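You operate a simulated robot arm through the tools that you are given. There is no shell and no other tool. Be economical: measure what you need, move in short steps, check, and stop when the job is done.

You are at the controls of a simulated robot arm. One attempt, no reset.

Task
One lead sits on the wrong terminal: move it as the card shows and test the fan.
Fine: The fan box's striped lug is the earth. Work with the supply off; leave the emptied clamp free. Run the fan, then switch off.

The check looks at the end state, three seconds after you hand in, the way a careful person would. Anything else that was tipped, shoved, dropped, spilled or broken makes it a failure.

Robot
A 7-joint arm with a two-finger parallel gripper, fixed in place. Base frame: the origin is at the foot of the arm, x ahead of it, y to its left, z up; the work surface is at about z = 808. Lengths are in mm, angles in degrees, forces in N, time in s.
With the tool pointing down near the work surface it reaches from about 240 to 680 mm from the base axis. Its first joint turns from -66.0 to 66.0 degrees. Payload 2.4 kg.
Tool frame: the origin (TCP) lies between the finger pads and is the grasp point; the fingertips stand 30 mm ahead of it; z points along the fingers, y is the line along which they close. The gripper opens to 94 mm. The fingers are 28 mm wide and 10 mm thick; the gripper's body (50 by 96 mm) begins 55 mm behind the TCP.
Orientation is that of the tool frame in the base frame, as [roll, pitch, yaw] about the fixed x, y, z axes, in that order (R = Rz(yaw) Ry(pitch) Rx(roll)). With the fingers straight down and closing along the base's y, the tool's x points along the base's -x, its y along +y and its z along -z.

Tools
- The arm moves only by the tool servo_tool. Its argument "targets" is a list of rows, each a list of 7 numbers: the turn, a rotation vector about the tool's x, y, z in units of 4 degrees (1.0 is 4 degrees), then the shift along the tool's x, y, z in units of 20 mm (1.0 is 20 mm), then the finger opening in mm, from 0 to 94. In form: [[rx, ry, rz, tx, ty, tz, jaw], ...]. A call has 1 to 12 rows; each row shifts and turns the commanded pose from where the row before left it, along the tool's axes as they then stand. A call with a number of a shift or a turn outside -1 to 1 is refused whole. Each row takes 0.2 s and may step no farther than 50 mm and 8.6 degrees from the row before; otherwise, or with a gripper value out of range, the whole call is refused. A pose out of reach is approached as far as the arm can. The call stops where the force on the tool passes 40 N (or 10 N more than at its start, if that is more) or the arm is blocked; 0.2 s more then pass. Each finger travels about 153 mm/s and halts on what it meets, pressing with about 40 N; the grip force reading is that of the motor and also rises with nothing between the fingers. The clock runs only during rows and for 0.2 s after the last one: add rows that do not move to give the fingers time. The reply holds the time, the measured pose of the TCP, the force on the tool along the base axes, the opening and the grip force, in the units named above and with some noise.
- Cameras (640 x 400 px; columns grow to the right, rows downward): "scene" is fixed at [39.2, 475.7, 1441]; the picture's right is [-0.74, -0.67, 0.00], its down [-0.40, 0.45, -0.80] and it looks along [0.54, -0.59, -0.60] (base axes); focal length 310 px, centre (320, 200). "wrist" rides on the gripper at [76, 14, -102] in the tool frame; the picture's right is [-0.18, 0.98, 0.00], its down [-0.75, -0.14, -0.64] and it looks along [-0.63, -0.12, 0.77] (tool axes); focal length 243 px, centre (320, 200). There is no depth. A picture from a camera that has moved, and an enlarged one, comes with that camera's place and axes in the base frame and with its lens.
- grab_frame(camera): a new picture of that camera. The clock stands still meanwhile.
- enlarge(camera, box): a new picture of the part [left, top, right, bottom] of that camera's present view, enlarged. The clock stands still meanwhile.
- close_job(): hands the job in; it is judged then, once.

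Go step by step. Nothing tells you positions but the pictures and the camera data: compare them with the known pose of the tool, close in by small moves and look again before you grip or let go. The budget is 120 turns and 64 pictures, counting those below and the enlarged ones. Unless the task says otherwise, let go and move clear before handing in, and close with one line.

The tools are called after "Emit:" by a JSON object that holds its "api" and its "payload". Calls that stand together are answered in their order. servo_tool: Moves the arm, as the interface text tells. Its arguments: {"type":"object","properties":{"targets":{"type":"array","items":{"type":"array","items":{"type":"number"}}}},"required":["targets"]} The other tools are called the same way: grab_frame (camera) takes a picture; enlarge (camera, box) takes an enlarged picture of a part of a camera's view; close_job () hands the job in.

At the start:

```text
t: 0.0
tool_pos: [401.3, -104.3, 1177.1]
ee_rot: [180.0, 0.0, 180.0]
force: [0.2, 0.4, 0.5]
finger_gap: 93.8
grasp_force: 0.0
```

scene: 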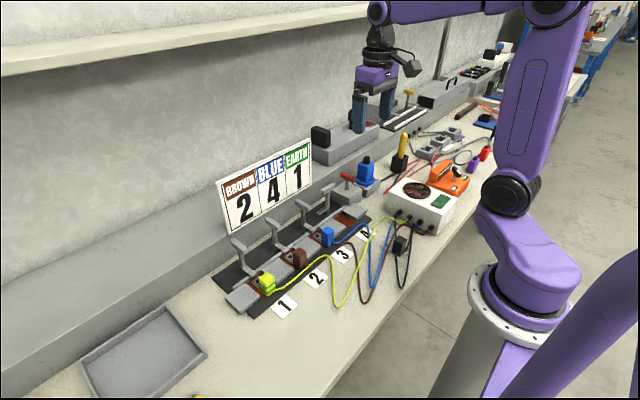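
wrist: 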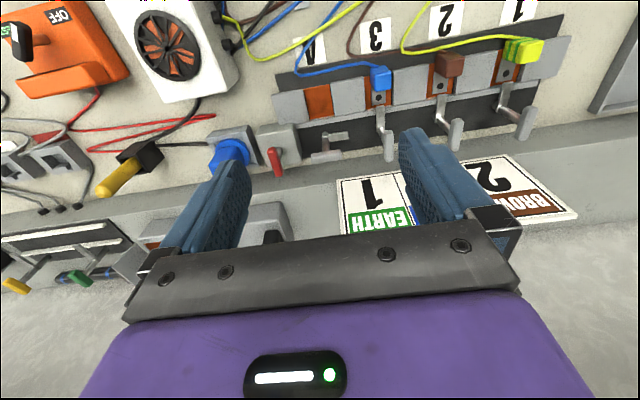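

I see a terminal strip with leads at 1 (yellow/green), 2 (brown) and 3 (blue), and the card says blue belongs on 4. I'll look closer before moving.

Emit:
{"api": "enlarge", "payload": {"camera": "scene", "box": [210, 130, 400, 320]}}

Emit:
{"api": "enlarge", "payload": {"camera": "scene", "box": [310, 60, 510, 240]}}

Emit:
{"api": "enlarge", "payload": {"camera": "wrist", "box": [200, 0, 600, 240]}}

Emit:
{"api": "enlarge", "payload": {"camera": "wrist", "box": [0, 0, 340, 300]}}

```text
2.11 times, centred on (305, 225) of scene
camera zoom: at [39.2, 475.7, 1441.0], right [-0.74, -0.67, 0.0], down [-0.4, 0.45, -0.8], along [0.54, -0.59, -0.6], focal length 654 px, centre (352, 147)
```

zoom: 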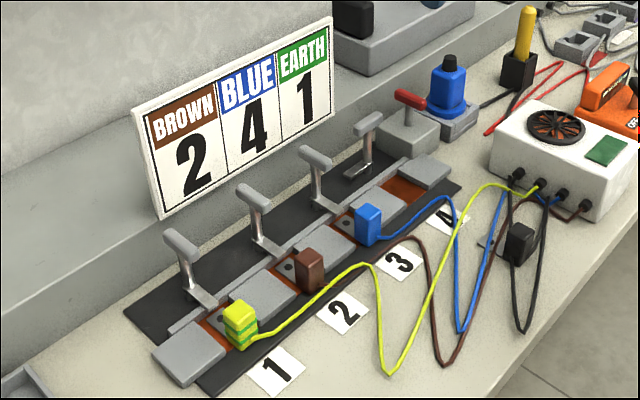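

```text
2.22 times, centred on (410, 150) of scene
camera zoom: at [39.2, 475.7, 1441.0], right [-0.74, -0.67, 0.0], down [-0.4, 0.45, -0.8], along [0.54, -0.59, -0.6], focal length 690 px, centre (120, 311)
```

zoom: 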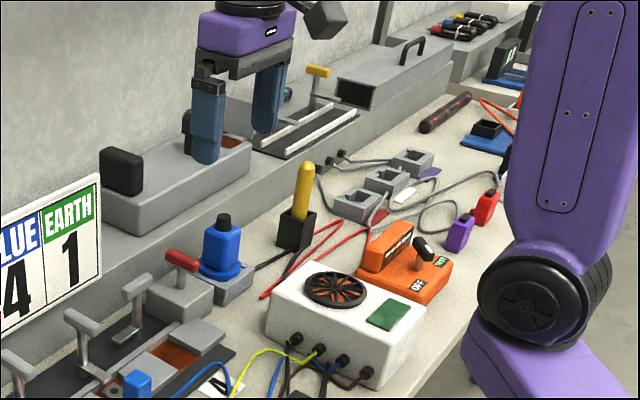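

```text
1.60 times, centred on (400, 120) of wrist
camera zoom: at [325.0, -90.3, 1279.1], right [0.18, 0.98, 0.0], down [0.75, -0.14, 0.64], along [0.63, -0.12, -0.77], focal length 388 px, centre (192, 328)
```

zoom: 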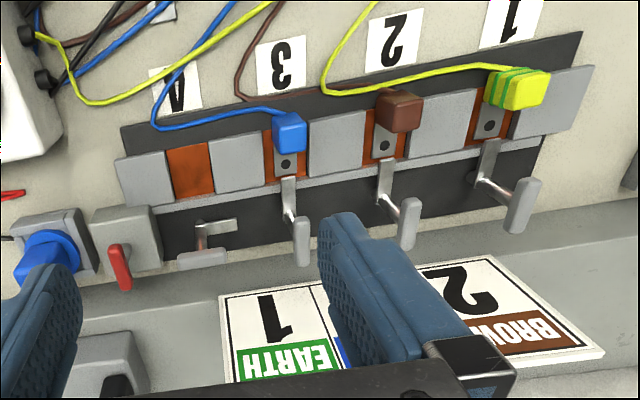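

```text
1.33 times, centred on (170, 150) of wrist
camera zoom: at [325.0, -90.3, 1279.1], right [0.18, 0.98, 0.0], down [0.75, -0.14, 0.64], along [0.63, -0.12, -0.77], focal length 324 px, centre (520, 267)
```

zoom: 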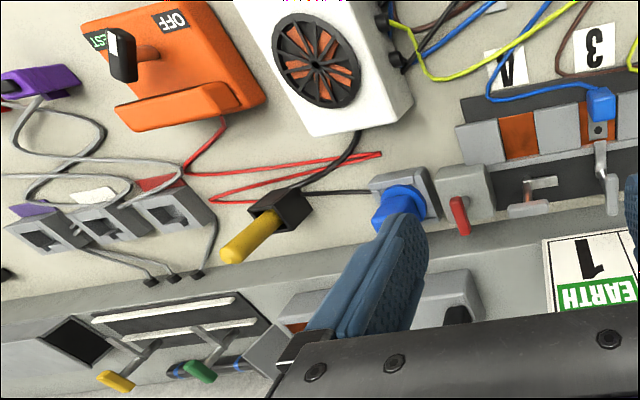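

The levers at 1–3 look closed and the lever at 4 looks open. I'll move in for a better look at the clamps.

Emit:
{"api": "servo_tool", "payload": {"targets": [[0, 0, 0, 0.33, 0.4, 0.8, 94], [0, 0, 0, 0.33, 0.4, 0.8, 94], [0, 0, 0, 0.33, 0.4, 0.8, 94], [0, 0, 0, 0.33, 0.4, 0.8, 94], [0, 0, 0, 0.33, 0.4, 0.8, 94], [0, 0, 0, 0.33, 0.4, 0.8, 94], [0, 0, 0, 0.33, 0.4, 0.8, 94], [0, 0, 0, 0.33, 0.4, 0.8, 94], [0, 0, 0, 0.33, 0.4, 0.8, 94]]}}

Emit:
{"api": "grab_frame", "payload": {"camera": "wrist"}}

Emit:
{"api": "enlarge", "payload": {"camera": "scene", "box": [330, 140, 410, 210]}}

Emit:
{"api": "enlarge", "payload": {"camera": "scene", "box": [380, 120, 500, 260]}}

```text
t: 2.0
tool_pos: [342.2, -33.7, 1030.9]
ee_rot: [-180.0, 0.2, 180.0]
force: [0.0, -0.4, -0.8]
finger_gap: 94.2
grasp_force: 0.0
```

```text
57 pictures are left
camera wrist: at [265.5, -19.4, 1134.9], right [0.18, 0.98, 0.0], down [0.75, -0.14, 0.64], along [0.63, -0.12, -0.77], focal length 243 px, centre (320, 200)
```

wrist: 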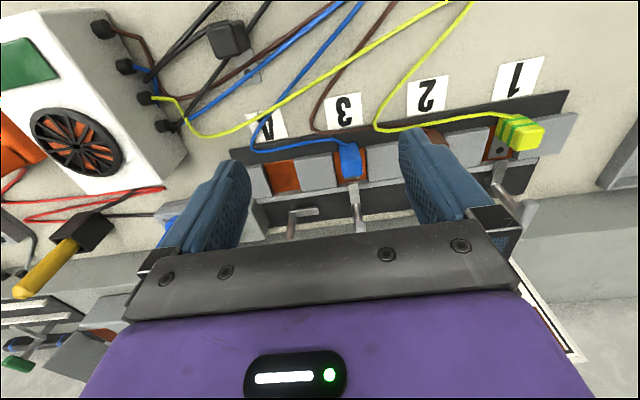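

```text
5.71 times, centred on (370, 175) of scene
camera zoom: at [39.2, 475.7, 1441.0], right [-0.74, -0.67, 0.0], down [-0.4, 0.45, -0.8], along [0.54, -0.59, -0.6], focal length 1774 px, centre (34, 343)
```

zoom: 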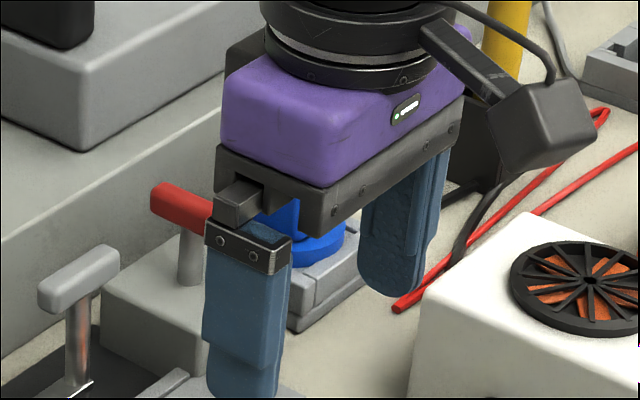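

```text
2.86 times, centred on (440, 190) of scene
camera zoom: at [39.2, 475.7, 1441.0], right [-0.74, -0.67, 0.0], down [-0.4, 0.45, -0.8], along [0.54, -0.59, -0.6], focal length 887 px, centre (-23, 229)
```

zoom: 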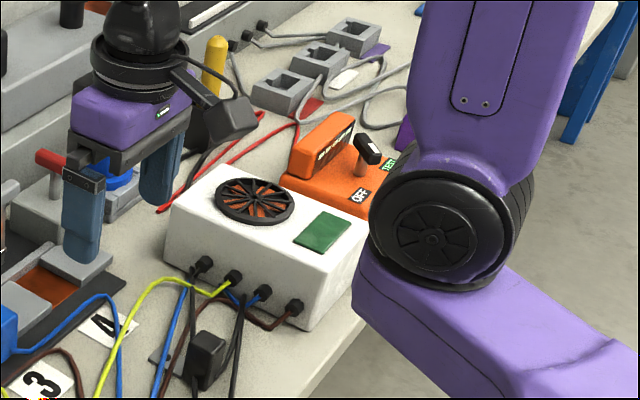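

Next I need to identify the supply switch, the blue device and the orange box. I'll move over that way for a view.

Emit:
{"api": "servo_tool", "payload": {"targets": [[0, 0, 0, 0.1, -0.9, -0.5, 94], [0, 0, 0, 0.1, -0.9, -0.5, 94], [0, 0, 0, 0.1, -0.9, -0.5, 94], [0, 0, 0, 0.1, -0.9, -0.5, 94], [0, 0, 0, 0.1, -0.9, 0, 94], [0, 0, 0, 0.1, -0.9, 0, 94]]}}

Emit:
{"api": "grab_frame", "payload": {"camera": "wrist"}}

Emit:
{"api": "enlarge", "payload": {"camera": "wrist", "box": [0, 0, 320, 200]}}

Emit:
{"api": "enlarge", "payload": {"camera": "scene", "box": [330, 140, 410, 210]}}

```text
t: 3.4
tool_pos: [329.5, -141.4, 1072.1]
ee_rot: [179.9, -0.1, -179.9]
force: [-0.7, 0.0, -0.4]
finger_gap: 94.2
grasp_force: 0.2
```

```text
54 pictures are left
camera wrist: at [253.6, -125.9, 1176.1], right [0.18, 0.98, 0.0], down [0.75, -0.14, 0.64], along [0.63, -0.12, -0.77], focal length 243 px, centre (320, 200)
```

wrist: 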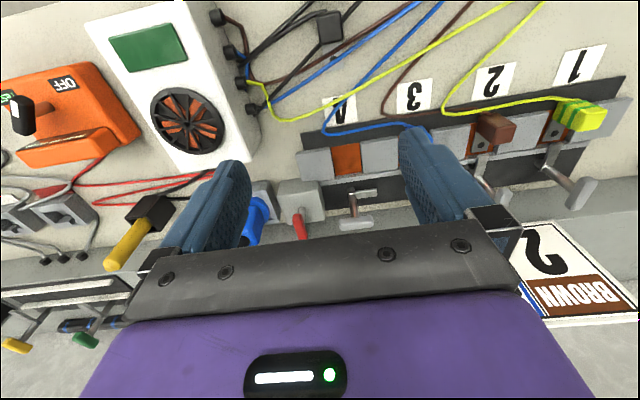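

```text
2.00 times, centred on (160, 100) of wrist
camera zoom: at [253.6, -125.9, 1176.1], right [0.18, 0.98, 0.0], down [0.75, -0.14, 0.64], along [0.63, -0.12, -0.77], focal length 485 px, centre (640, 400)
```

zoom: 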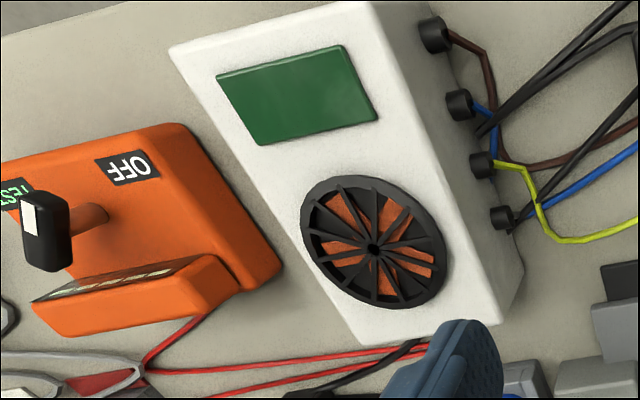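

```text
5.71 times, centred on (370, 175) of scene
camera zoom: at [39.2, 475.7, 1441.0], right [-0.74, -0.67, 0.0], down [-0.4, 0.45, -0.8], along [0.54, -0.59, -0.6], focal length 1774 px, centre (34, 343)
```

zoom: 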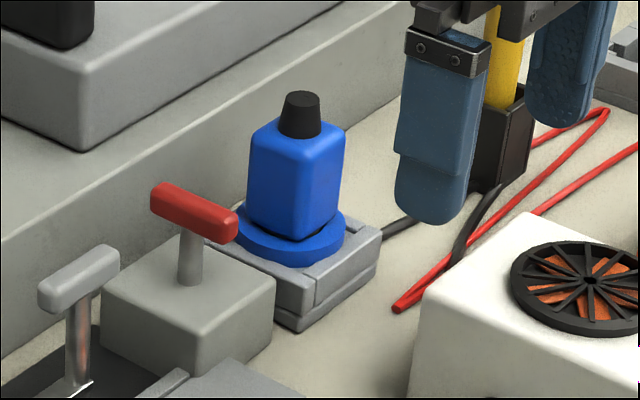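

I'll look at the shelf box, the blue plug and the rest of the bench in more detail.

Emit:
{"api": "enlarge", "payload": {"camera": "scene", "box": [300, 70, 460, 190]}}

Emit:
{"api": "enlarge", "payload": {"camera": "scene", "box": [380, 150, 500, 230]}}

Emit:
{"api": "enlarge", "payload": {"camera": "wrist", "box": [0, 160, 200, 360]}}

Emit:
{"api": "enlarge", "payload": {"camera": "scene", "box": [360, 190, 460, 260]}}

```text
3.33 times, centred on (380, 130) of scene
camera zoom: at [39.2, 475.7, 1441.0], right [-0.74, -0.67, 0.0], down [-0.4, 0.45, -0.8], along [0.54, -0.59, -0.6], focal length 1035 px, centre (120, 433)
```

zoom: 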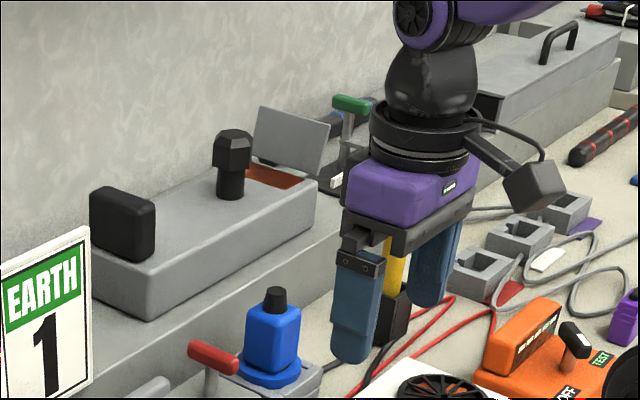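

```text
5.00 times, centred on (440, 190) of scene
camera zoom: at [39.2, 475.7, 1441.0], right [-0.74, -0.67, 0.0], down [-0.4, 0.45, -0.8], along [0.54, -0.59, -0.6], focal length 1552 px, centre (-280, 250)
```

zoom: 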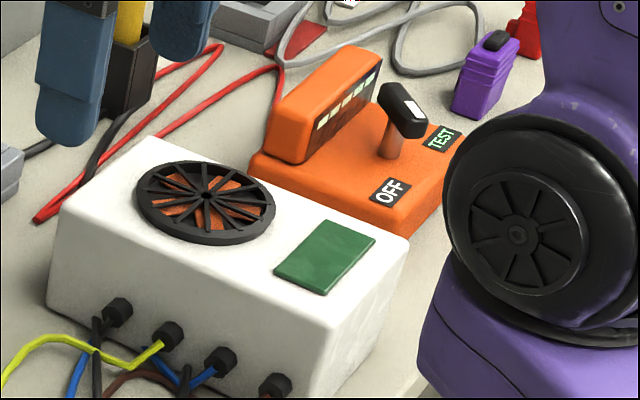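

```text
2.00 times, centred on (100, 260) of wrist
camera zoom: at [253.6, -125.9, 1176.1], right [0.18, 0.98, 0.0], down [0.75, -0.14, 0.64], along [0.63, -0.12, -0.77], focal length 485 px, centre (760, 80)
```

zoom: 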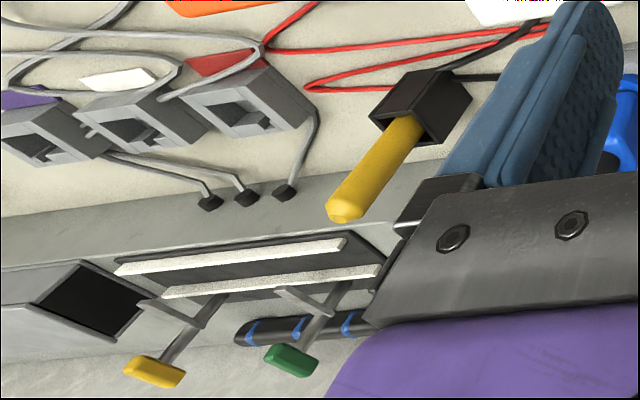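

```text
5.71 times, centred on (410, 225) of scene
camera zoom: at [39.2, 475.7, 1441.0], right [-0.74, -0.67, 0.0], down [-0.4, 0.45, -0.8], along [0.54, -0.59, -0.6], focal length 1774 px, centre (-194, 57)
```

zoom: 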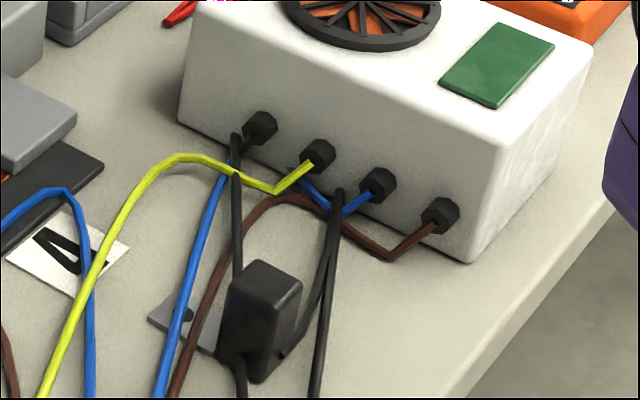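

I'll take a closer view of the red-lever box.

Emit:
{"api": "servo_tool", "payload": {"targets": [[0, 0, 0, -0.9, -0.45, 0, 94], [0, 0, 0, -0.9, -0.45, 0, 94], [0, 0, 0, -0.9, -0.45, 0, 94], [0, 0, 0, -0.9, -0.45, 0, 94], [0, 0, 0, -0.9, -0.45, 0, 94], [0, 0, 0, -0.9, -0.45, 0.2, 94], [0, 0, 0, -0.9, -0.45, 0.4, 94], [0, 0, 0, -0.9, -0.45, 0.4, 94]]}}

Emit:
{"api": "grab_frame", "payload": {"camera": "wrist"}}

```text
t: 5.2
tool_pos: [474.4, -211.1, 1051.4]
ee_rot: [-180.0, 0.0, 180.0]
force: [0.5, -0.5, 0.2]
finger_gap: 93.7
grasp_force: 0.0
```

```text
47 pictures are left
camera wrist: at [397.7, -197.0, 1154.3], right [0.18, 0.98, 0.0], down [0.75, -0.14, 0.64], along [0.63, -0.12, -0.77], focal length 243 px, centre (320, 200)
```

wrist: 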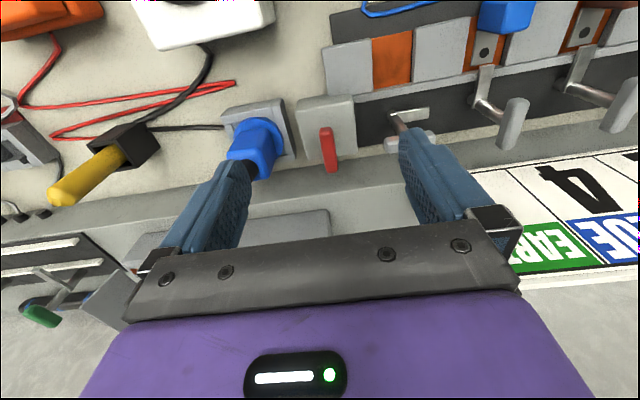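

Emit:
{"api": "enlarge", "payload": {"camera": "wrist", "box": [0, 20, 260, 220]}}

Emit:
{"api": "enlarge", "payload": {"camera": "wrist", "box": [200, 60, 460, 220]}}

```text
2.00 times, centred on (130, 120) of wrist
camera zoom: at [397.7, -197.0, 1154.3], right [0.18, 0.98, 0.0], down [0.75, -0.14, 0.64], along [0.63, -0.12, -0.77], focal length 485 px, centre (700, 360)
```

zoom: 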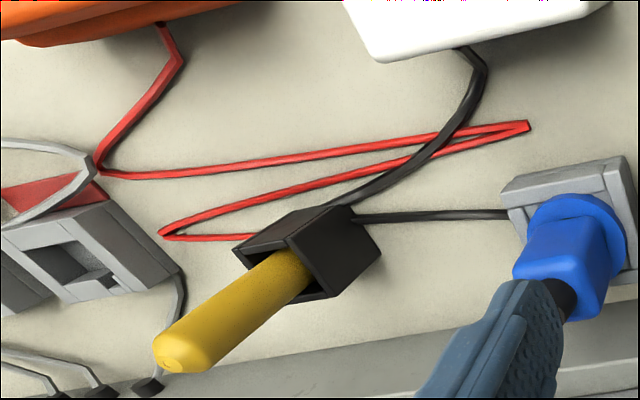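

```text
2.46 times, centred on (330, 140) of wrist
camera zoom: at [397.7, -197.0, 1154.3], right [0.18, 0.98, 0.0], down [0.75, -0.14, 0.64], along [0.63, -0.12, -0.77], focal length 597 px, centre (295, 348)
```

zoom: 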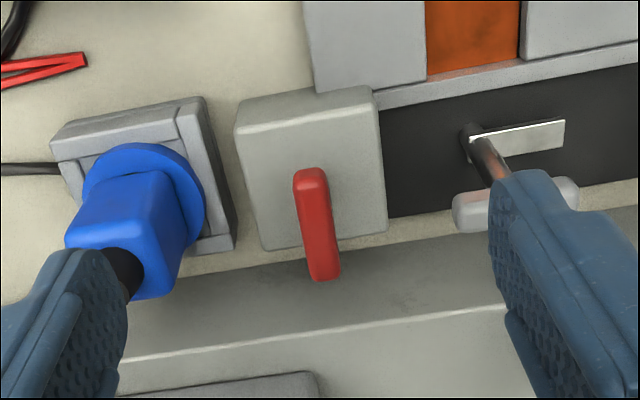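

I'll look at the black inline object near the fan box.

Emit:
{"api": "servo_tool", "payload": {"targets": [[0, 0, 0, 0.9, 0.45, -0.3, 94], [0, 0, 0, 0.9, 0.45, -0.3, 94], [0, 0, 0, 0.9, 0.45, -0.3, 94], [0, 0, 0, 0.9, 0.45, -0.3, 94], [0, 0, 0, 0.9, 0.45, -0.3, 94], [0, 0, 0, 0.9, 0.45, -0.3, 94], [0, 0, 0, 0.9, 0.45, 0, 94], [0, 0, 0, 0.9, 0.45, 0, 94], [0, 0, 0, 0.9, 0.45, 0, 94], [0, 0, 0, 0.9, 0.45, 0, 94]]}}

Emit:
{"api": "enlarge", "payload": {"camera": "wrist", "box": [160, 0, 480, 200]}}

```text
t: 7.4
tool_pos: [294.7, -123.4, 1087.4]
ee_rot: [180.0, -0.1, 179.9]
force: [-0.3, 0.7, 0.3]
finger_gap: 94.1
grasp_force: 0.1
```

```text
2.00 times, centred on (320, 100) of wrist
camera zoom: at [218.8, -109.0, 1190.5], right [0.18, 0.98, 0.0], down [0.75, -0.14, 0.64], along [0.63, -0.12, -0.77], focal length 485 px, centre (320, 400)
```

zoom: 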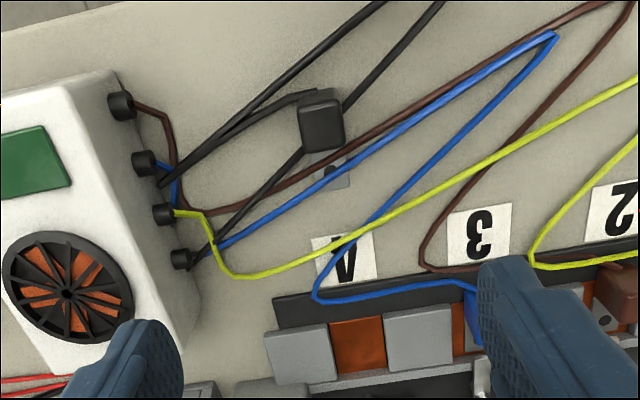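

The loose black lug is just a spare lead. Clamps 1–3 have their arms over the tabs, and clamp 4's arm is turned aside, so these look like quarter-turn handles. I'll inspect the red handle box from closer.

Emit:
{"api": "servo_tool", "payload": {"targets": [[0, 0, 0, -0.9, -0.45, 0.4, 94], [0, 0, 0, -0.9, -0.45, 0.4, 94], [0, 0, 0, -0.9, -0.45, 0.4, 94], [0, 0, 0, -0.9, -0.45, 0.4, 94], [0, 0, 0, -0.9, -0.45, 0.4, 94], [0, 0, 0, -0.9, -0.45, 0.4, 94], [0, 0, 0, -0.9, -0.45, 0.4, 94], [0, 0, 0, -0.9, -0.45, 0.5, 94], [0, 0, 0, -0.9, -0.45, 0.5, 94]]}}

Emit:
{"api": "enlarge", "payload": {"camera": "wrist", "box": [220, 80, 460, 240]}}

```text
t: 9.4
tool_pos: [455.3, -204.3, 1012.0]
ee_rot: [180.0, 0.0, 180.0]
force: [0.5, 0.0, 0.0]
finger_gap: 94.0
grasp_force: 0.1
```

```text
2.50 times, centred on (340, 160) of wrist
camera zoom: at [380.1, -189.6, 1114.7], right [0.18, 0.98, 0.0], down [0.75, -0.14, 0.64], along [0.63, -0.12, -0.77], focal length 606 px, centre (270, 300)
```

zoom: 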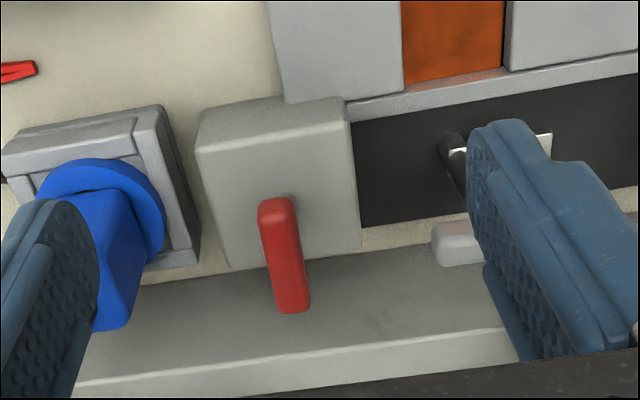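

The red box has no label; its handle stands across the strip, which I take as off. Clamp 3's handle is at about (540, -11, 896), so I'll go above it with the fingers either side.

Emit:
{"api": "servo_tool", "payload": {"targets": [[0, 0, 0, -0.354, 0.804, 0.09, 94], [0, 0, 0, -0.354, 0.804, 0.09, 94], [0, 0, 0, -0.354, 0.804, 0.09, 94], [0, 0, 0, -0.354, 0.804, 0.09, 94], [0, 0, 0, -0.354, 0.804, 0.09, 94], [0, 0, 0, -0.354, 0.804, 0.09, 94], [0, 0, 0, -0.354, 0.804, 0.09, 94], [0, 0, 0, -0.354, 0.804, 0.09, 94], [0, 0, 0, -0.354, 0.804, 0.09, 94], [0, 0, 0, -0.354, 0.804, 0.09, 94], [0, 0, 0, -0.354, 0.804, 0.09, 94], [0, 0, 0, -0.354, 0.804, 0.09, 94]]}}

Emit:
{"api": "grab_frame", "payload": {"camera": "wrist"}}

Emit:
{"api": "enlarge", "payload": {"camera": "scene", "box": [230, 150, 390, 290]}}

```text
t: 12.0
tool_pos: [540.2, -8.3, 991.2]
ee_rot: [180.0, 0.1, 179.9]
force: [-0.5, -0.5, 0.4]
finger_gap: 94.2
grasp_force: 0.1
```

```text
42 pictures are left
camera wrist: at [464.8, 5.9, 1093.6], right [0.18, 0.98, 0.0], down [0.75, -0.14, 0.64], along [0.63, -0.12, -0.77], focal length 243 px, centre (320, 200)
```

wrist: 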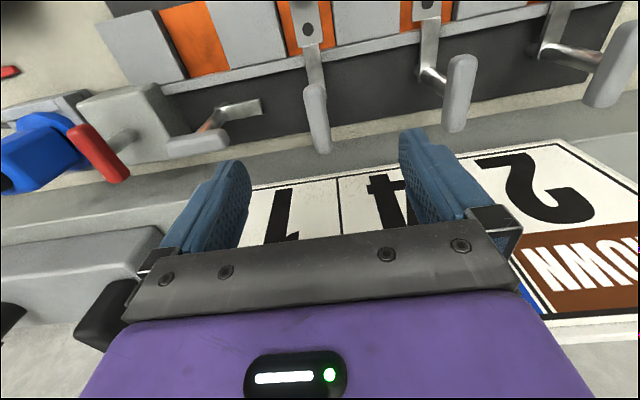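

```text
2.86 times, centred on (310, 220) of scene
camera zoom: at [39.2, 475.7, 1441.0], right [-0.74, -0.67, 0.0], down [-0.4, 0.45, -0.8], along [0.54, -0.59, -0.6], focal length 887 px, centre (349, 143)
```

zoom: 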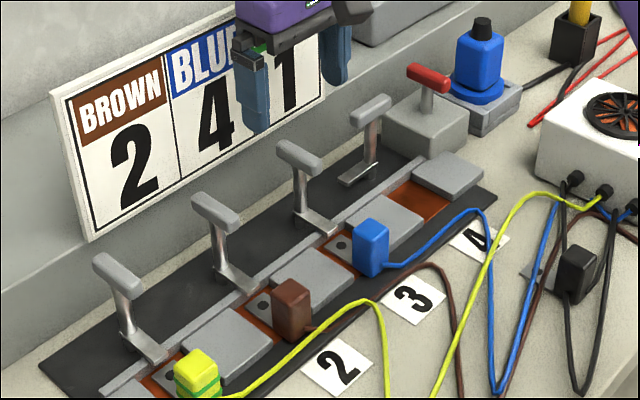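

The handle lies centred between the fingers. I'll descend around it with a narrower opening and check before gripping.

Emit:
{"api": "servo_tool", "payload": {"targets": [[0, 0, 0, 0, -0.08, 0.8, 70], [0, 0, 0, 0, 0, 0.8, 50], [0, 0, 0, 0, 0, 0.8, 45], [0, 0, 0, 0, 0, 0.8, 45], [0, 0, 0, 0, 0, 0.8, 45], [0, 0, 0, 0, 0, 0.8, 45]]}}

Emit:
{"api": "grab_frame", "payload": {"camera": "wrist"}}

Emit:
{"api": "enlarge", "payload": {"camera": "scene", "box": [280, 150, 370, 240]}}

```text
t: 13.4
tool_pos: [538.6, -13.2, 894.6]
ee_rot: [179.9, 0.1, 180.0]
force: [-0.2, 0.5, 0.7]
finger_gap: 44.9
grasp_force: 0.1
```

```text
40 pictures are left
camera wrist: at [462.3, 1.5, 997.0], right [0.18, 0.98, 0.0], down [0.75, -0.14, 0.64], along [0.63, -0.12, -0.77], focal length 243 px, centre (320, 200)
```

wrist: 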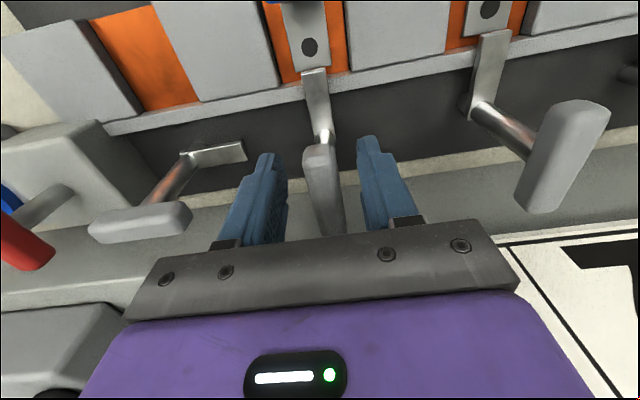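

```text
4.44 times, centred on (325, 195) of scene
camera zoom: at [39.2, 475.7, 1441.0], right [-0.74, -0.67, 0.0], down [-0.4, 0.45, -0.8], along [0.54, -0.59, -0.6], focal length 1380 px, centre (298, 222)
```

zoom: 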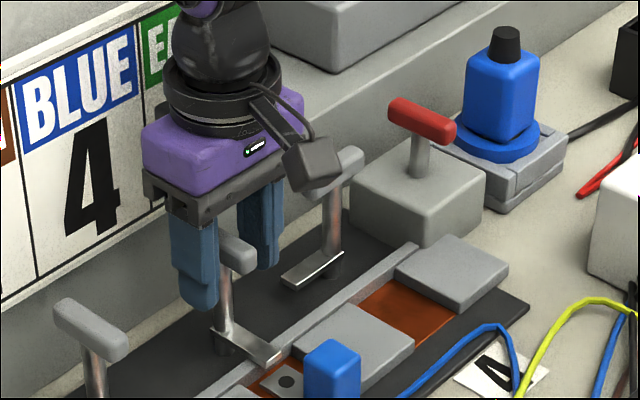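

The fingers straddle the bar. Lower slightly and grip.

Emit:
{"api": "servo_tool", "payload": {"targets": [[0, 0, 0, -0.1, 0.06, 0.2, 45], [0, 0, 0, 0, 0, 0, 25], [0, 0, 0, 0, 0, 0, 5], [0, 0, 0, 0, 0, 0, 5]]}}

```text
t: 14.4
tool_pos: [543.0, -9.6, 891.2]
ee_rot: [-180.0, 0.0, -179.8]
force: [1.2, 10.3, -1.8]
finger_gap: 20.3
grasp_force: 45.2
```

Emit:
{"api": "servo_tool", "payload": {"targets": [[0, 0, 0, 0, 0.1, 0, 5], [0, 0, 0, 0, 0, 0, 5]]}}

```text
t: 15.0
tool_pos: [540.9, -9.6, 890.3]
ee_rot: [-180.0, -0.2, -180.0]
force: [-3.6, 3.4, -8.9]
finger_gap: 20.4
grasp_force: 45.1
```

Gripped with low side force. Try turning clockwise (as clamp 4 stands) a little.

Emit:
{"api": "servo_tool", "payload": {"targets": [[0, 0, 0.5, 0, 0, 0, 5], [0, 0, 1, 0, 0, 0, 5], [0, 0, 1, 0, 0, 0, 5], [0, 0, 1, 0, 0, 0, 5]]}}

Emit:
{"api": "grab_frame", "payload": {"camera": "wrist"}}

```text
t: 16.0
tool_pos: [541.1, -9.4, 890.6]
ee_rot: [-179.8, -0.2, 165.9]
force: [-10.3, -0.8, -18.0]
finger_gap: 20.2
grasp_force: 45.0
```

```text
38 pictures are left
camera wrist: at [471.6, 23.2, 993.7], right [0.42, 0.91, 0.0], down [0.7, -0.32, 0.64], along [0.58, -0.27, -0.77], focal length 243 px, centre (320, 200)
```

wrist: 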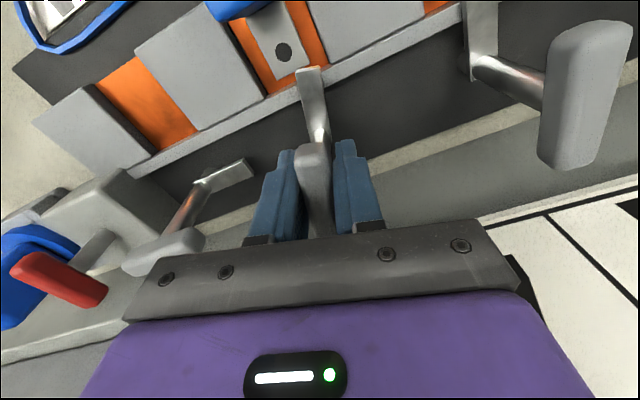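

It turns freely, arm swinging off the tab. Continue.

Emit:
{"api": "servo_tool", "payload": {"targets": [[0, 0, 1, 0, 0, 0.03, 5], [0, 0, 1, 0, 0, 0.03, 5], [0, 0, 1, 0, 0, 0.03, 5], [0, 0, 1, 0, 0, 0, 5], [0, 0, 1, 0, 0, 0, 5]]}}

```text
t: 17.2
tool_pos: [541.3, -8.8, 891.1]
ee_rot: [179.9, -0.1, 145.9]
force: [-20.3, -3.8, 32.2]
finger_gap: 20.4
grasp_force: 45.0
```

Emit:
{"api": "servo_tool", "payload": {"targets": [[0, 0, 0.5, 0.05, -0.03, -0.06, 5], [0, 0, 0.5, 0.03, -0.02, 0, 5]]}}

```text
t: 17.8
tool_pos: [540.9, -8.6, 890.6]
ee_rot: [179.8, 0.1, 142.0]
force: [1.8, -2.2, 3.0]
finger_gap: 20.5
grasp_force: 46.0
```

Forces are low again. Continue turning toward 90°.

Emit:
{"api": "servo_tool", "payload": {"targets": [[0, 0, 1, 0, 0, 0, 5], [0, 0, 1, 0, 0, 0, 5], [0, 0, 1, 0, 0, 0, 5], [0, 0, 1, 0, 0, 0, 5], [0, 0, 1, 0, 0, 0, 5]]}}

Emit:
{"api": "servo_tool", "payload": {"targets": [[0, 0, 1, 0, 0, 0, 5], [0, 0, 1, 0, 0, 0, 5], [0, 0, 1, 0, 0, 0, 5], [0, 0, 1, 0, 0, 0, 5], [0, 0, 1, 0, 0, 0, 5]]}}

```text
t: 19.0
tool_pos: [542.1, -9.0, 890.4]
ee_rot: [179.9, 0.1, 122.0]
force: [9.2, -1.1, -10.1]
finger_gap: 20.5
grasp_force: 45.1
```

```text
t: 20.2
tool_pos: [542.5, -8.3, 890.8]
ee_rot: [179.7, 0.0, 102.0]
force: [17.5, 11.0, 7.6]
finger_gap: 20.4
grasp_force: 45.1
```

Emit:
{"api": "servo_tool", "payload": {"targets": [[0, 0, 1, 0.02, 0.05, 0, 5], [0, 0, 1, 0, 0, 0, 5], [0, 0, 0.8, 0, 0, 0, 5]]}}

Emit:
{"api": "enlarge", "payload": {"camera": "scene", "box": [280, 150, 370, 240]}}

Emit:
{"api": "grab_frame", "payload": {"camera": "wrist"}}

```text
t: 21.0
tool_pos: [542.2, -8.9, 889.6]
ee_rot: [179.7, 0.1, 90.7]
force: [17.5, 9.8, 12.3]
finger_gap: 20.2
grasp_force: 44.6
```

```text
4.44 times, centred on (325, 195) of scene
camera zoom: at [39.5, 475.9, 1440.9], right [-0.74, -0.67, 0.0], down [-0.4, 0.45, -0.8], along [0.54, -0.59, -0.6], focal length 1380 px, centre (298, 222)
```

zoom: 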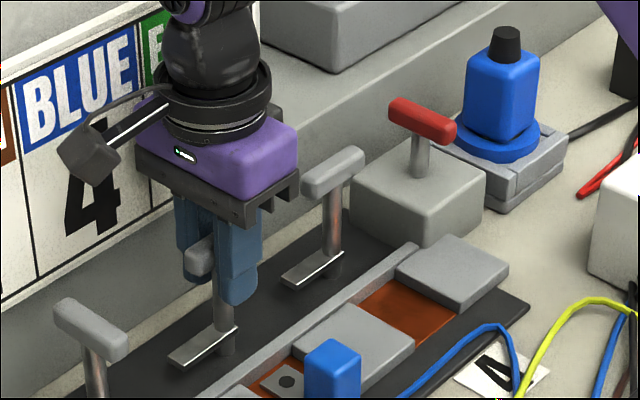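

```text
36 pictures are left
camera wrist: at [555.9, 68.2, 993.4], right [0.99, -0.17, 0.0], down [-0.13, -0.76, 0.64], along [-0.11, -0.63, -0.77], focal length 243 px, centre (320, 200)
```

wrist: 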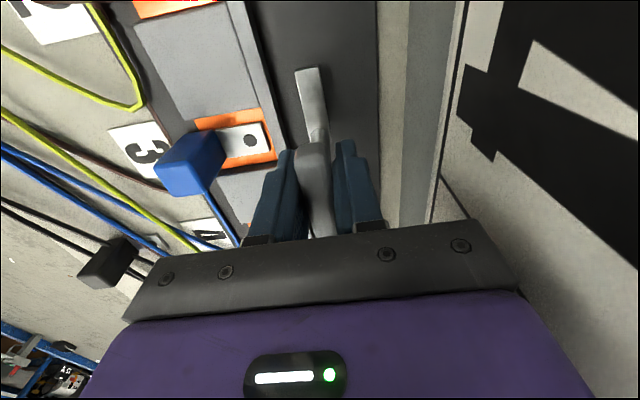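

Clamp 3 is open like clamp 4. Release and rise.

Emit:
{"api": "servo_tool", "payload": {"targets": [[0, 0, 0, 0, 0, 0, 30], [0, 0, 0, 0, 0, 0, 45], [0, 0, 0, 0, 0, -0.5, 45], [0, 0, 0, 0, 0, -1, 45], [0, 0, 0, 0, 0, -1, 45], [0, 0, 0, 0, 0, -1, 45], [0, 0, 0, 0, 0, -1, 45], [0, 0, 0, 0, 0, -0.5, 45]]}}

Emit:
{"api": "servo_tool", "payload": {"targets": [[0, 0, -1, 0, -0.5, 0, 45], [0, 0, -1, 0, -0.5, 0, 45], [0, 0, -1, 0, -0.5, 0, 45], [0, 0, -1, 0, -0.5, 0, 45], [0, 0, -1, 0, -0.5, 0, 45], [0, 0, -1, 0, -0.5, 0, 45], [0, 0, -1, 0, -0.5, 0, 45], [0, 0, -1, 0, -0.5, 0, 45], [0, 0, -1, 0, 0, 0, 60], [0, 0, -1, 0, 0, 0, 60], [0, 0, -1, 0, 0, 0, 60]]}}

Emit:
{"api": "servo_tool", "payload": {"targets": [[0, 0, -1, 0, 0, 0, 60], [0, 0, -1, 0, 0, 0, 60], [0, 0, -1, 0, 0, 0, 60], [0, 0, -1, 0, 0, 0, 60], [0, 0, -1, 0, 0, 0, 60], [0, 0, -1, 0, 0, 0, 60], [0, 0, -1, 0, 0, 0, 60], [0, 0, -1, 0, 0, 0, 60], [0, 0, -1, 0, 0, 0, 60], [0, 0, -1, 0, 0, 0, 60], [0, 0, -1, 0, 0, 0, 60], [0, 0, -0.3, 0, 0, 0, 60]]}}

```text
t: 22.8
tool_pos: [541.8, -8.4, 990.3]
ee_rot: [-180.0, -0.1, 90.9]
force: [0.7, -0.3, 0.5]
finger_gap: 44.9
grasp_force: 0.0
```

```text
t: 25.2
tool_pos: [466.4, -28.6, 990.5]
ee_rot: [179.9, 0.0, 134.8]
force: [-0.7, -0.4, 0.1]
finger_gap: 60.0
grasp_force: 0.0
```

```text
t: 27.8
tool_pos: [466.3, -28.7, 991.2]
ee_rot: [-180.0, 0.0, -179.9]
force: [0.6, -0.3, 0.8]
finger_gap: 60.0
grasp_force: 0.1
```

Now above the blue lug; look.

Emit:
{"api": "servo_tool", "payload": {"targets": [[0, 0, 0, 0.6, 0.45, 0.5, 70], [0, 0, 0, 0.45, 0.45, 0.5, 70]]}}

Emit:
{"api": "grab_frame", "payload": {"camera": "wrist"}}

Emit:
{"api": "enlarge", "payload": {"camera": "scene", "box": [280, 150, 380, 270]}}

```text
t: 28.4
tool_pos: [445.0, -10.5, 971.1]
ee_rot: [180.0, 0.0, -180.0]
force: [-1.0, 1.4, 0.4]
finger_gap: 69.8
grasp_force: 0.1
```

```text
35 pictures are left
camera wrist: at [368.5, 3.8, 1073.7], right [0.18, 0.98, 0.0], down [0.75, -0.14, 0.64], along [0.63, -0.12, -0.77], focal length 243 px, centre (320, 200)
```

wrist: 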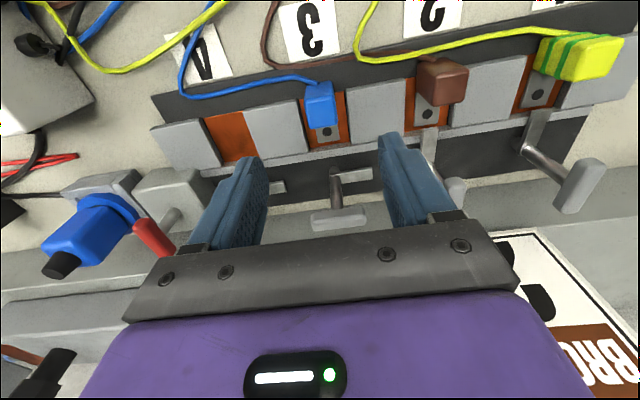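

```text
3.33 times, centred on (330, 210) of scene
camera zoom: at [39.2, 475.7, 1441.0], right [-0.74, -0.67, 0.0], down [-0.4, 0.45, -0.8], along [0.54, -0.59, -0.6], focal length 1035 px, centre (287, 167)
```

zoom: 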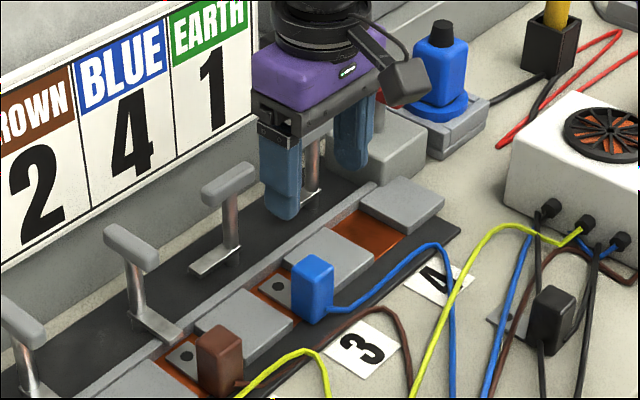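

Blue block is about (448, -10), top near z 865. Descend to straddle it and check.

Emit:
{"api": "servo_tool", "payload": {"targets": [[0, 0, 0, 0, 0, 0.9, 65], [0, 0, 0, 0, 0, 0.9, 60], [0, 0, 0, -0.15, 0, 0.9, 60], [0, 0, 0, 0, 0, 0.9, 60], [0, 0, 0, 0, 0, 0.7, 60]]}}

Emit:
{"api": "grab_frame", "payload": {"camera": "wrist"}}

Emit:
{"api": "enlarge", "payload": {"camera": "scene", "box": [290, 190, 370, 270]}}

```text
t: 29.6
tool_pos: [448.2, -9.7, 882.8]
ee_rot: [-180.0, 0.0, -179.9]
force: [0.2, 0.2, -0.1]
finger_gap: 60.0
grasp_force: 0.1
```

```text
33 pictures are left
camera wrist: at [372.6, 4.4, 985.6], right [0.18, 0.98, 0.0], down [0.75, -0.14, 0.64], along [0.63, -0.12, -0.77], focal length 243 px, centre (320, 200)
```

wrist: 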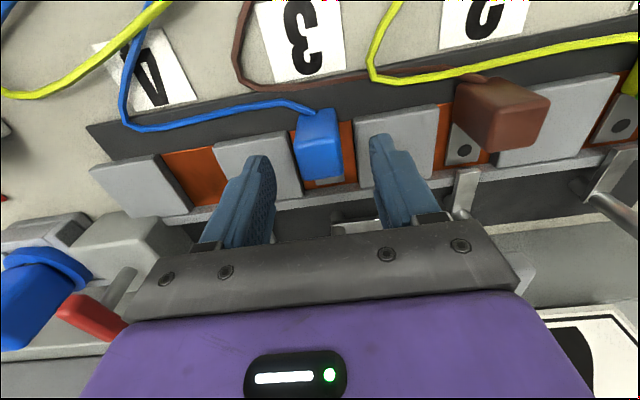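

```text
5.00 times, centred on (330, 230) of scene
camera zoom: at [39.2, 475.7, 1441.0], right [-0.74, -0.67, 0.0], down [-0.4, 0.45, -0.8], along [0.54, -0.59, -0.6], focal length 1552 px, centre (270, 50)
```

zoom: 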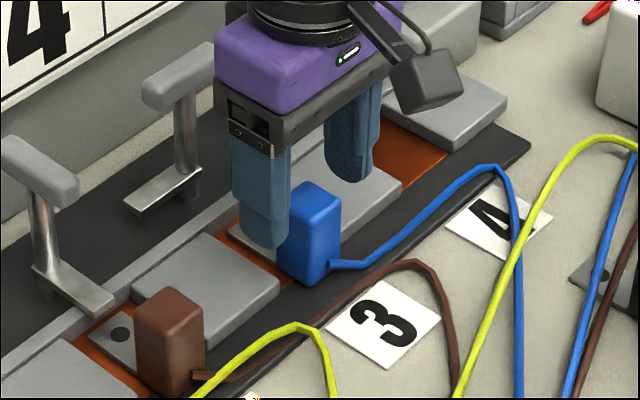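

Aligned. Lower 14 mm and grip the blue block.

Emit:
{"api": "servo_tool", "payload": {"targets": [[0, 0, 0, 0, 0, 0.4, 50], [0, 0, 0, 0, 0, 0.35, 50], [0, 0, 0, 0, 0, 0, 30], [0, 0, 0, 0, 0, 0, 10], [0, 0, 0, 0, 0, 0, 10]]}}

```text
t: 30.8
tool_pos: [447.3, -10.8, 869.1]
ee_rot: [-180.0, 0.0, 180.0]
force: [-0.5, -0.1, -0.8]
finger_gap: 26.7
grasp_force: 39.9
```

Gripped. Lift and carry toward terminal 4.

Emit:
{"api": "servo_tool", "payload": {"targets": [[0, 0, 0, 0, 0, -0.5, 10], [0, 0, 0, 0, 0, -0.8, 10], [0, 0, 0, 0, 0, -0.8, 10], [0, 0, 0, 0, 0, -0.4, 10], [0, 0, 0, 0, -0.9, 0, 10], [0, 0, 0, 0, -0.9, 0, 10], [0, 0, 0, 0, -0.9, 0, 10], [0, 0, 0, 0, -0.9, 0, 10], [0, 0, 0, 0, -0.9, 0, 10], [0, 0, 0, 0, -0.9, 0, 10]]}}

Emit:
{"api": "grab_frame", "payload": {"camera": "wrist"}}

Emit:
{"api": "enlarge", "payload": {"camera": "scene", "box": [290, 160, 390, 270]}}

```text
t: 33.0
tool_pos: [449.1, -117.6, 920.3]
ee_rot: [-180.0, 0.0, -179.9]
force: [-0.5, -0.5, 0.1]
finger_gap: 26.6
grasp_force: 40.2
```

```text
31 pictures are left
camera wrist: at [372.1, -103.3, 1023.0], right [0.18, 0.98, 0.0], down [0.75, -0.14, 0.64], along [0.63, -0.12, -0.77], focal length 243 px, centre (320, 200)
```

wrist: 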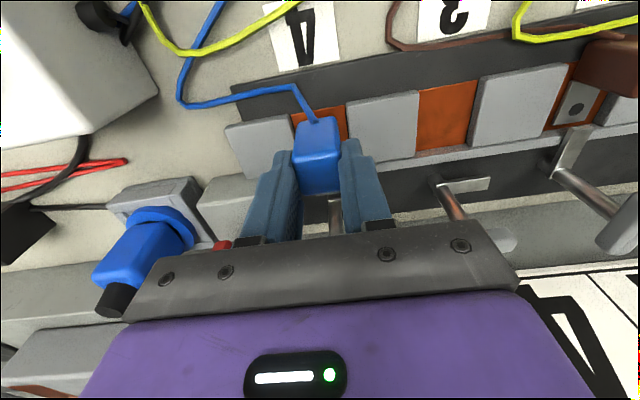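

```text
3.64 times, centred on (340, 215) of scene
camera zoom: at [39.2, 475.7, 1441.0], right [-0.74, -0.67, 0.0], down [-0.4, 0.45, -0.8], along [0.54, -0.59, -0.6], focal length 1129 px, centre (247, 146)
```

zoom: 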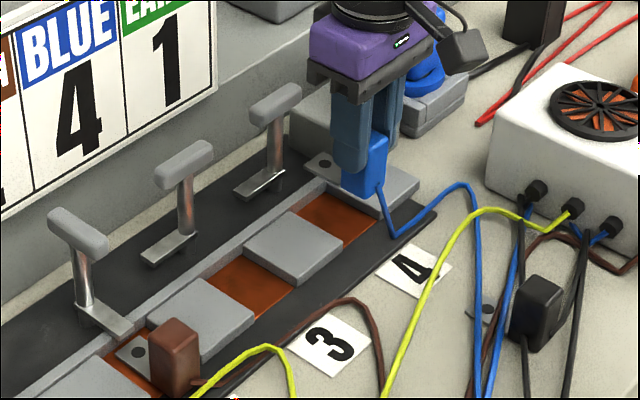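

Slots are 108 mm apart, so the target is (447.3, -118.8, 869). I'll lower the lug straight in.

Emit:
{"api": "servo_tool", "payload": {"targets": [[0, 0, 0, 0.05, -0.06, 0.5, 10], [0, 0, 0, 0, 0, 0.6, 10], [0, 0, 0, 0, 0, 0.6, 10], [0, 0, 0, 0, 0, 0.5, 10], [0, 0, 0, 0, 0, 0.2, 10], [0, 0, 0, 0, 0, 0, 10]]}}

Emit:
{"api": "grab_frame", "payload": {"camera": "wrist"}}

Emit:
{"api": "enlarge", "payload": {"camera": "scene", "box": [300, 170, 390, 260]}}

```text
t: 34.4
tool_pos: [447.1, -119.3, 870.6]
ee_rot: [-180.0, -0.1, -179.9]
force: [-0.9, 0.7, 0.1]
finger_gap: 26.6
grasp_force: 40.2
```

```text
29 pictures are left
camera wrist: at [370.8, -104.9, 973.4], right [0.18, 0.98, 0.0], down [0.75, -0.14, 0.64], along [0.63, -0.12, -0.77], focal length 243 px, centre (320, 200)
```

wrist: 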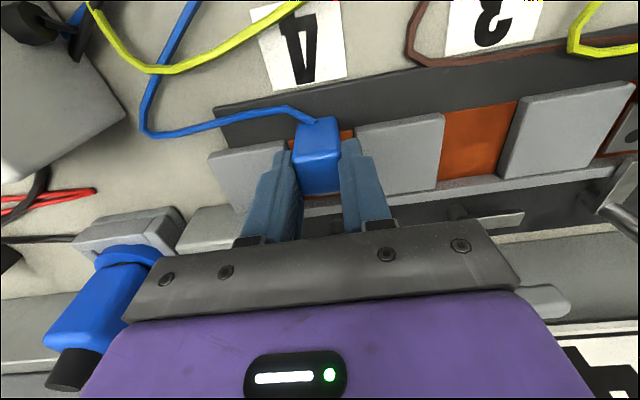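

```text
4.44 times, centred on (345, 215) of scene
camera zoom: at [39.2, 475.7, 1441.0], right [-0.74, -0.67, 0.0], down [-0.4, 0.45, -0.8], along [0.54, -0.59, -0.6], focal length 1380 px, centre (209, 133)
```

zoom: 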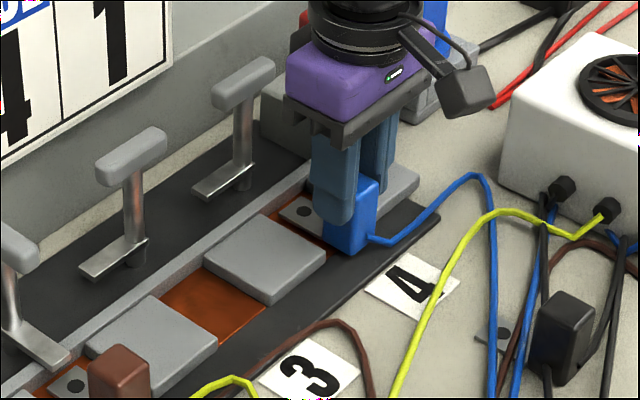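

Seated in slot 4. Lower the last 1.5 mm and see the contact force.

Emit:
{"api": "servo_tool", "payload": {"targets": [[0, 0, 0, 0, 0, 0.05, 10], [0, 0, 0, 0, 0, 0.04, 10], [0, 0, 0, 0, 0, 0, 10]]}}

```text
t: 35.2
tool_pos: [447.5, -119.3, 869.1]
ee_rot: [179.9, 0.0, -180.0]
force: [0.0, -0.1, -0.7]
finger_gap: 27.0
grasp_force: 40.2
```

Emit:
{"api": "servo_tool", "payload": {"targets": [[0, 0, 0, 0, 0, 0.04, 10], [0, 0, 0, 0, 0, 0.04, 10], [0, 0, 0, 0, 0, 0, 10]]}}

```text
t: 36.0
tool_pos: [447.1, -118.1, 868.0]
ee_rot: [-179.9, 0.2, -179.9]
force: [-3.0, 1.1, 16.0]
finger_gap: 26.4
grasp_force: 40.1
```

Contact with the floor of the slot. Release and rise.

Emit:
{"api": "servo_tool", "payload": {"targets": [[0, 0, 0, 0, 0, -0.03, 10], [0, 0, 0, 0, 0, 0, 40], [0, 0, 0, 0, 0, 0, 50], [0, 0, 0, 0, 0, -0.6, 50], [0, 0, 0, 0, 0, -1, 50], [0, 0, 0, 0, 0, -1, 50], [0, 0, 0, 0, 0, -1, 50], [0, 0, 0, 0, 0, -1, 50], [0, 0, 0, 0, 0, -1, 50]]}}

Emit:
{"api": "grab_frame", "payload": {"camera": "wrist"}}

Emit:
{"api": "enlarge", "payload": {"camera": "scene", "box": [300, 150, 390, 260]}}

```text
t: 38.0
tool_pos: [448.0, -119.1, 980.8]
ee_rot: [180.0, -0.1, -180.0]
force: [0.2, -0.1, 0.0]
finger_gap: 50.1
grasp_force: 0.0
```

```text
27 pictures are left
camera wrist: at [371.7, -105.4, 1083.9], right [0.18, 0.98, 0.0], down [0.75, -0.14, 0.64], along [0.63, -0.12, -0.77], focal length 243 px, centre (320, 200)
```

wrist: 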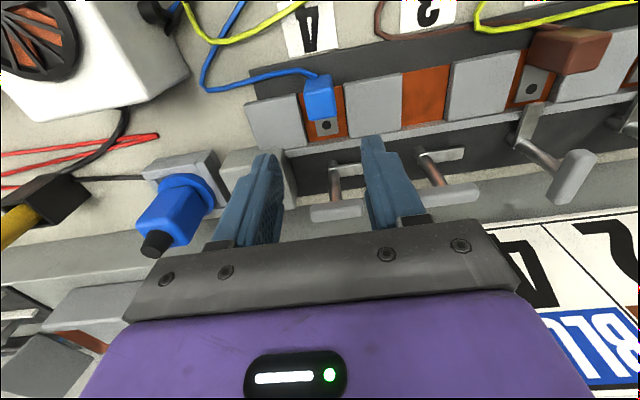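

```text
3.64 times, centred on (345, 205) of scene
camera zoom: at [39.2, 475.7, 1441.0], right [-0.74, -0.67, 0.0], down [-0.4, 0.45, -0.8], along [0.54, -0.59, -0.6], focal length 1129 px, centre (229, 182)
```

zoom: 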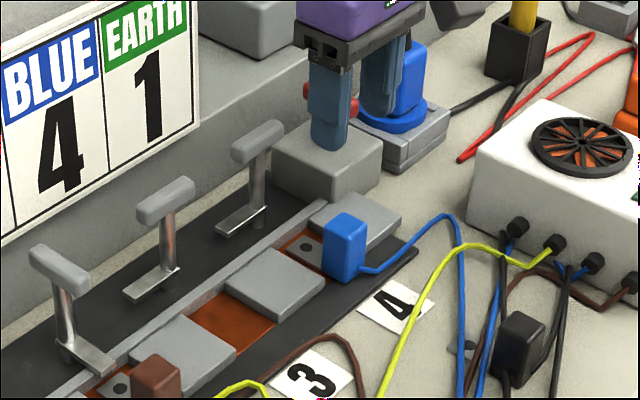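

The lug sits well in slot 4. Next I turn the wrist to yaw 90 over clamp 4's handle, expected at about (541, -118).

Emit:
{"api": "servo_tool", "payload": {"targets": [[0, 0, 0, -0.93, 0, 0, 50], [0, 0, 0, -0.93, 0, 0, 50], [0, 0, 0, -0.93, 0, 0, 50], [0, 0, 0, -0.93, 0, 0, 50], [0, 0, 0, -0.93, 0.05, 0, 50], [0, 0, 1, 0, 0, 0, 50], [0, 0, 1, 0, 0, 0, 50], [0, 0, 1, 0, 0, 0, 50], [0, 0, 1, 0, 0, 0, 50], [0, 0, 1, 0, 0, 0, 50], [0, 0, 1, 0, 0, 0, 50], [0, 0, 1, 0, 0, 0, 50]]}}

Emit:
{"api": "servo_tool", "payload": {"targets": [[0, 0, 1, 0, 0, 0, 50], [0, 0, 1, 0, 0, 0, 50], [0, 0, 1, 0, 0, 0, 50], [0, 0, 1, 0, 0, 0, 50], [0, 0, 1, 0, 0, 0, 50], [0, 0, 1, 0, 0, 0, 50], [0, 0, 1, 0, 0, 0, 50], [0, 0, 1, 0, 0, 0, 50], [0, 0, 1, 0, 0, 0, 50], [0, 0, 1, 0, 0, 0, 50], [0, 0, 1, 0, 0, 0, 50], [0, 0, 1, 0, 0, 0, 50]]}}

Emit:
{"api": "servo_tool", "payload": {"targets": [[0, 0, 1, 0, 0, 0, 50], [0, 0, 1, 0, 0, 0, 50], [0, 0, 1, 0, 0, 0, 50], [0, 0, 0.5, 0, 0, 0, 50], [0, 0, 0, 0, 0, 0.8, 45], [0, 0, 0, 0, 0, 0.8, 45]]}}

Emit:
{"api": "grab_frame", "payload": {"camera": "wrist"}}

```text
t: 40.6
tool_pos: [540.2, -118.7, 981.0]
ee_rot: [179.9, 0.1, 152.1]
force: [-0.3, -0.3, -0.2]
finger_gap: 49.7
grasp_force: 0.0
```

```text
t: 43.2
tool_pos: [540.2, -118.9, 980.5]
ee_rot: [179.9, 0.1, 104.1]
force: [0.1, -0.4, -0.2]
finger_gap: 49.8
grasp_force: 0.0
```

```text
t: 44.6
tool_pos: [541.4, -119.0, 949.1]
ee_rot: [179.8, 0.0, 90.0]
force: [0.4, 0.5, 0.0]
finger_gap: 44.9
grasp_force: 0.1
```

```text
25 pictures are left
camera wrist: at [554.2, -41.8, 1051.1], right [0.98, -0.18, 0.0], down [-0.14, -0.75, 0.64], along [-0.12, -0.63, -0.77], focal length 243 px, centre (320, 200)
```

wrist: 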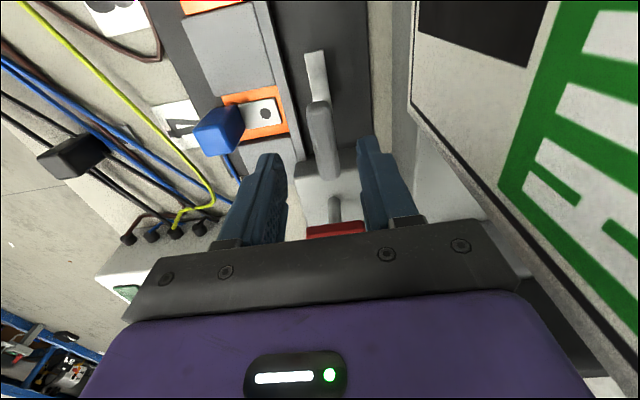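

Centred over the handle. Descend and grip.

Emit:
{"api": "servo_tool", "payload": {"targets": [[0, 0, 0, 0, 0, 0.8, 45], [0, 0, 0, 0, 0, 0.8, 45], [0, 0, 0, 0, 0, 0.8, 45], [0, 0, 0, 0, 0, 0.5, 45], [0, 0, 0, 0, 0, 0, 30], [0, 0, 0, 0, 0, 0, 10], [0, 0, 0, 0, 0, 0, 10]]}}

```text
t: 46.2
tool_pos: [542.3, -117.7, 891.6]
ee_rot: [179.4, 0.1, 90.1]
force: [27.8, -2.8, -13.4]
finger_gap: 20.5
grasp_force: 45.4
```

Emit:
{"api": "servo_tool", "payload": {"targets": [[0, 0, 0, 0, 0.1, 0, 10], [0, 0, 0, 0, 0, 0, 10]]}}

```text
t: 46.8
tool_pos: [543.2, -120.2, 891.3]
ee_rot: [179.8, 0.1, 90.1]
force: [15.9, 0.5, -4.3]
finger_gap: 20.4
grasp_force: 45.2
```

Emit:
{"api": "servo_tool", "payload": {"targets": [[0, 0, 0, 0, 0.1, 0, 10], [0, 0, -1, 0, 0, 0, 10], [0, 0, -1, 0, 0, 0, 10], [0, 0, -1, 0, 0, 0, 10]]}}

```text
t: 47.9
tool_pos: [542.8, -118.7, 892.2]
ee_rot: [-179.7, -0.1, 102.0]
force: [-8.3, 1.8, 10.5]
finger_gap: 20.7
grasp_force: 44.7
stopped in row 4: the force on the tool passed its limit (the readings are from after the stop); the commanded pose is now the measured one
```

A brief force spike stopped the call, but the handle is turning. I'll continue in short steps.

Emit:
{"api": "servo_tool", "payload": {"targets": [[0, 0, -0.5, 0, 0, 0, 10], [0, 0, -0.7, 0, 0, 0, 10], [0, 0, -0.7, 0, 0, 0, 10]]}}

```text
t: 48.7
tool_pos: [543.3, -118.7, 892.5]
ee_rot: [-179.9, -0.1, 109.6]
force: [-13.8, 0.2, 14.4]
finger_gap: 20.7
grasp_force: 45.1
```

Emit:
{"api": "servo_tool", "payload": {"targets": [[0, 0, -0.7, 0.014, -0.038, -0.02, 10], [0, 0, -0.8, 0, 0, 0, 10], [0, 0, -0.8, 0, 0, 0, 10], [0, 0, -0.8, 0, 0, 0, 10]]}}

Emit:
{"api": "servo_tool", "payload": {"targets": [[0, 0, -0.8, 0, 0, 0, 10], [0, 0, -0.8, 0, 0, 0, 10], [0, 0, -0.8, 0, 0, 0, 10], [0, 0, -0.8, 0, 0, 0, 10]]}}

```text
t: 49.7
tool_pos: [542.1, -118.9, 892.5]
ee_rot: [-179.9, -0.1, 122.0]
force: [-11.1, 0.3, 8.5]
finger_gap: 20.4
grasp_force: 44.6
```

```text
t: 50.7
tool_pos: [542.1, -118.4, 892.6]
ee_rot: [-179.9, -0.2, 134.7]
force: [-9.0, -3.6, 16.2]
finger_gap: 20.2
grasp_force: 45.2
```

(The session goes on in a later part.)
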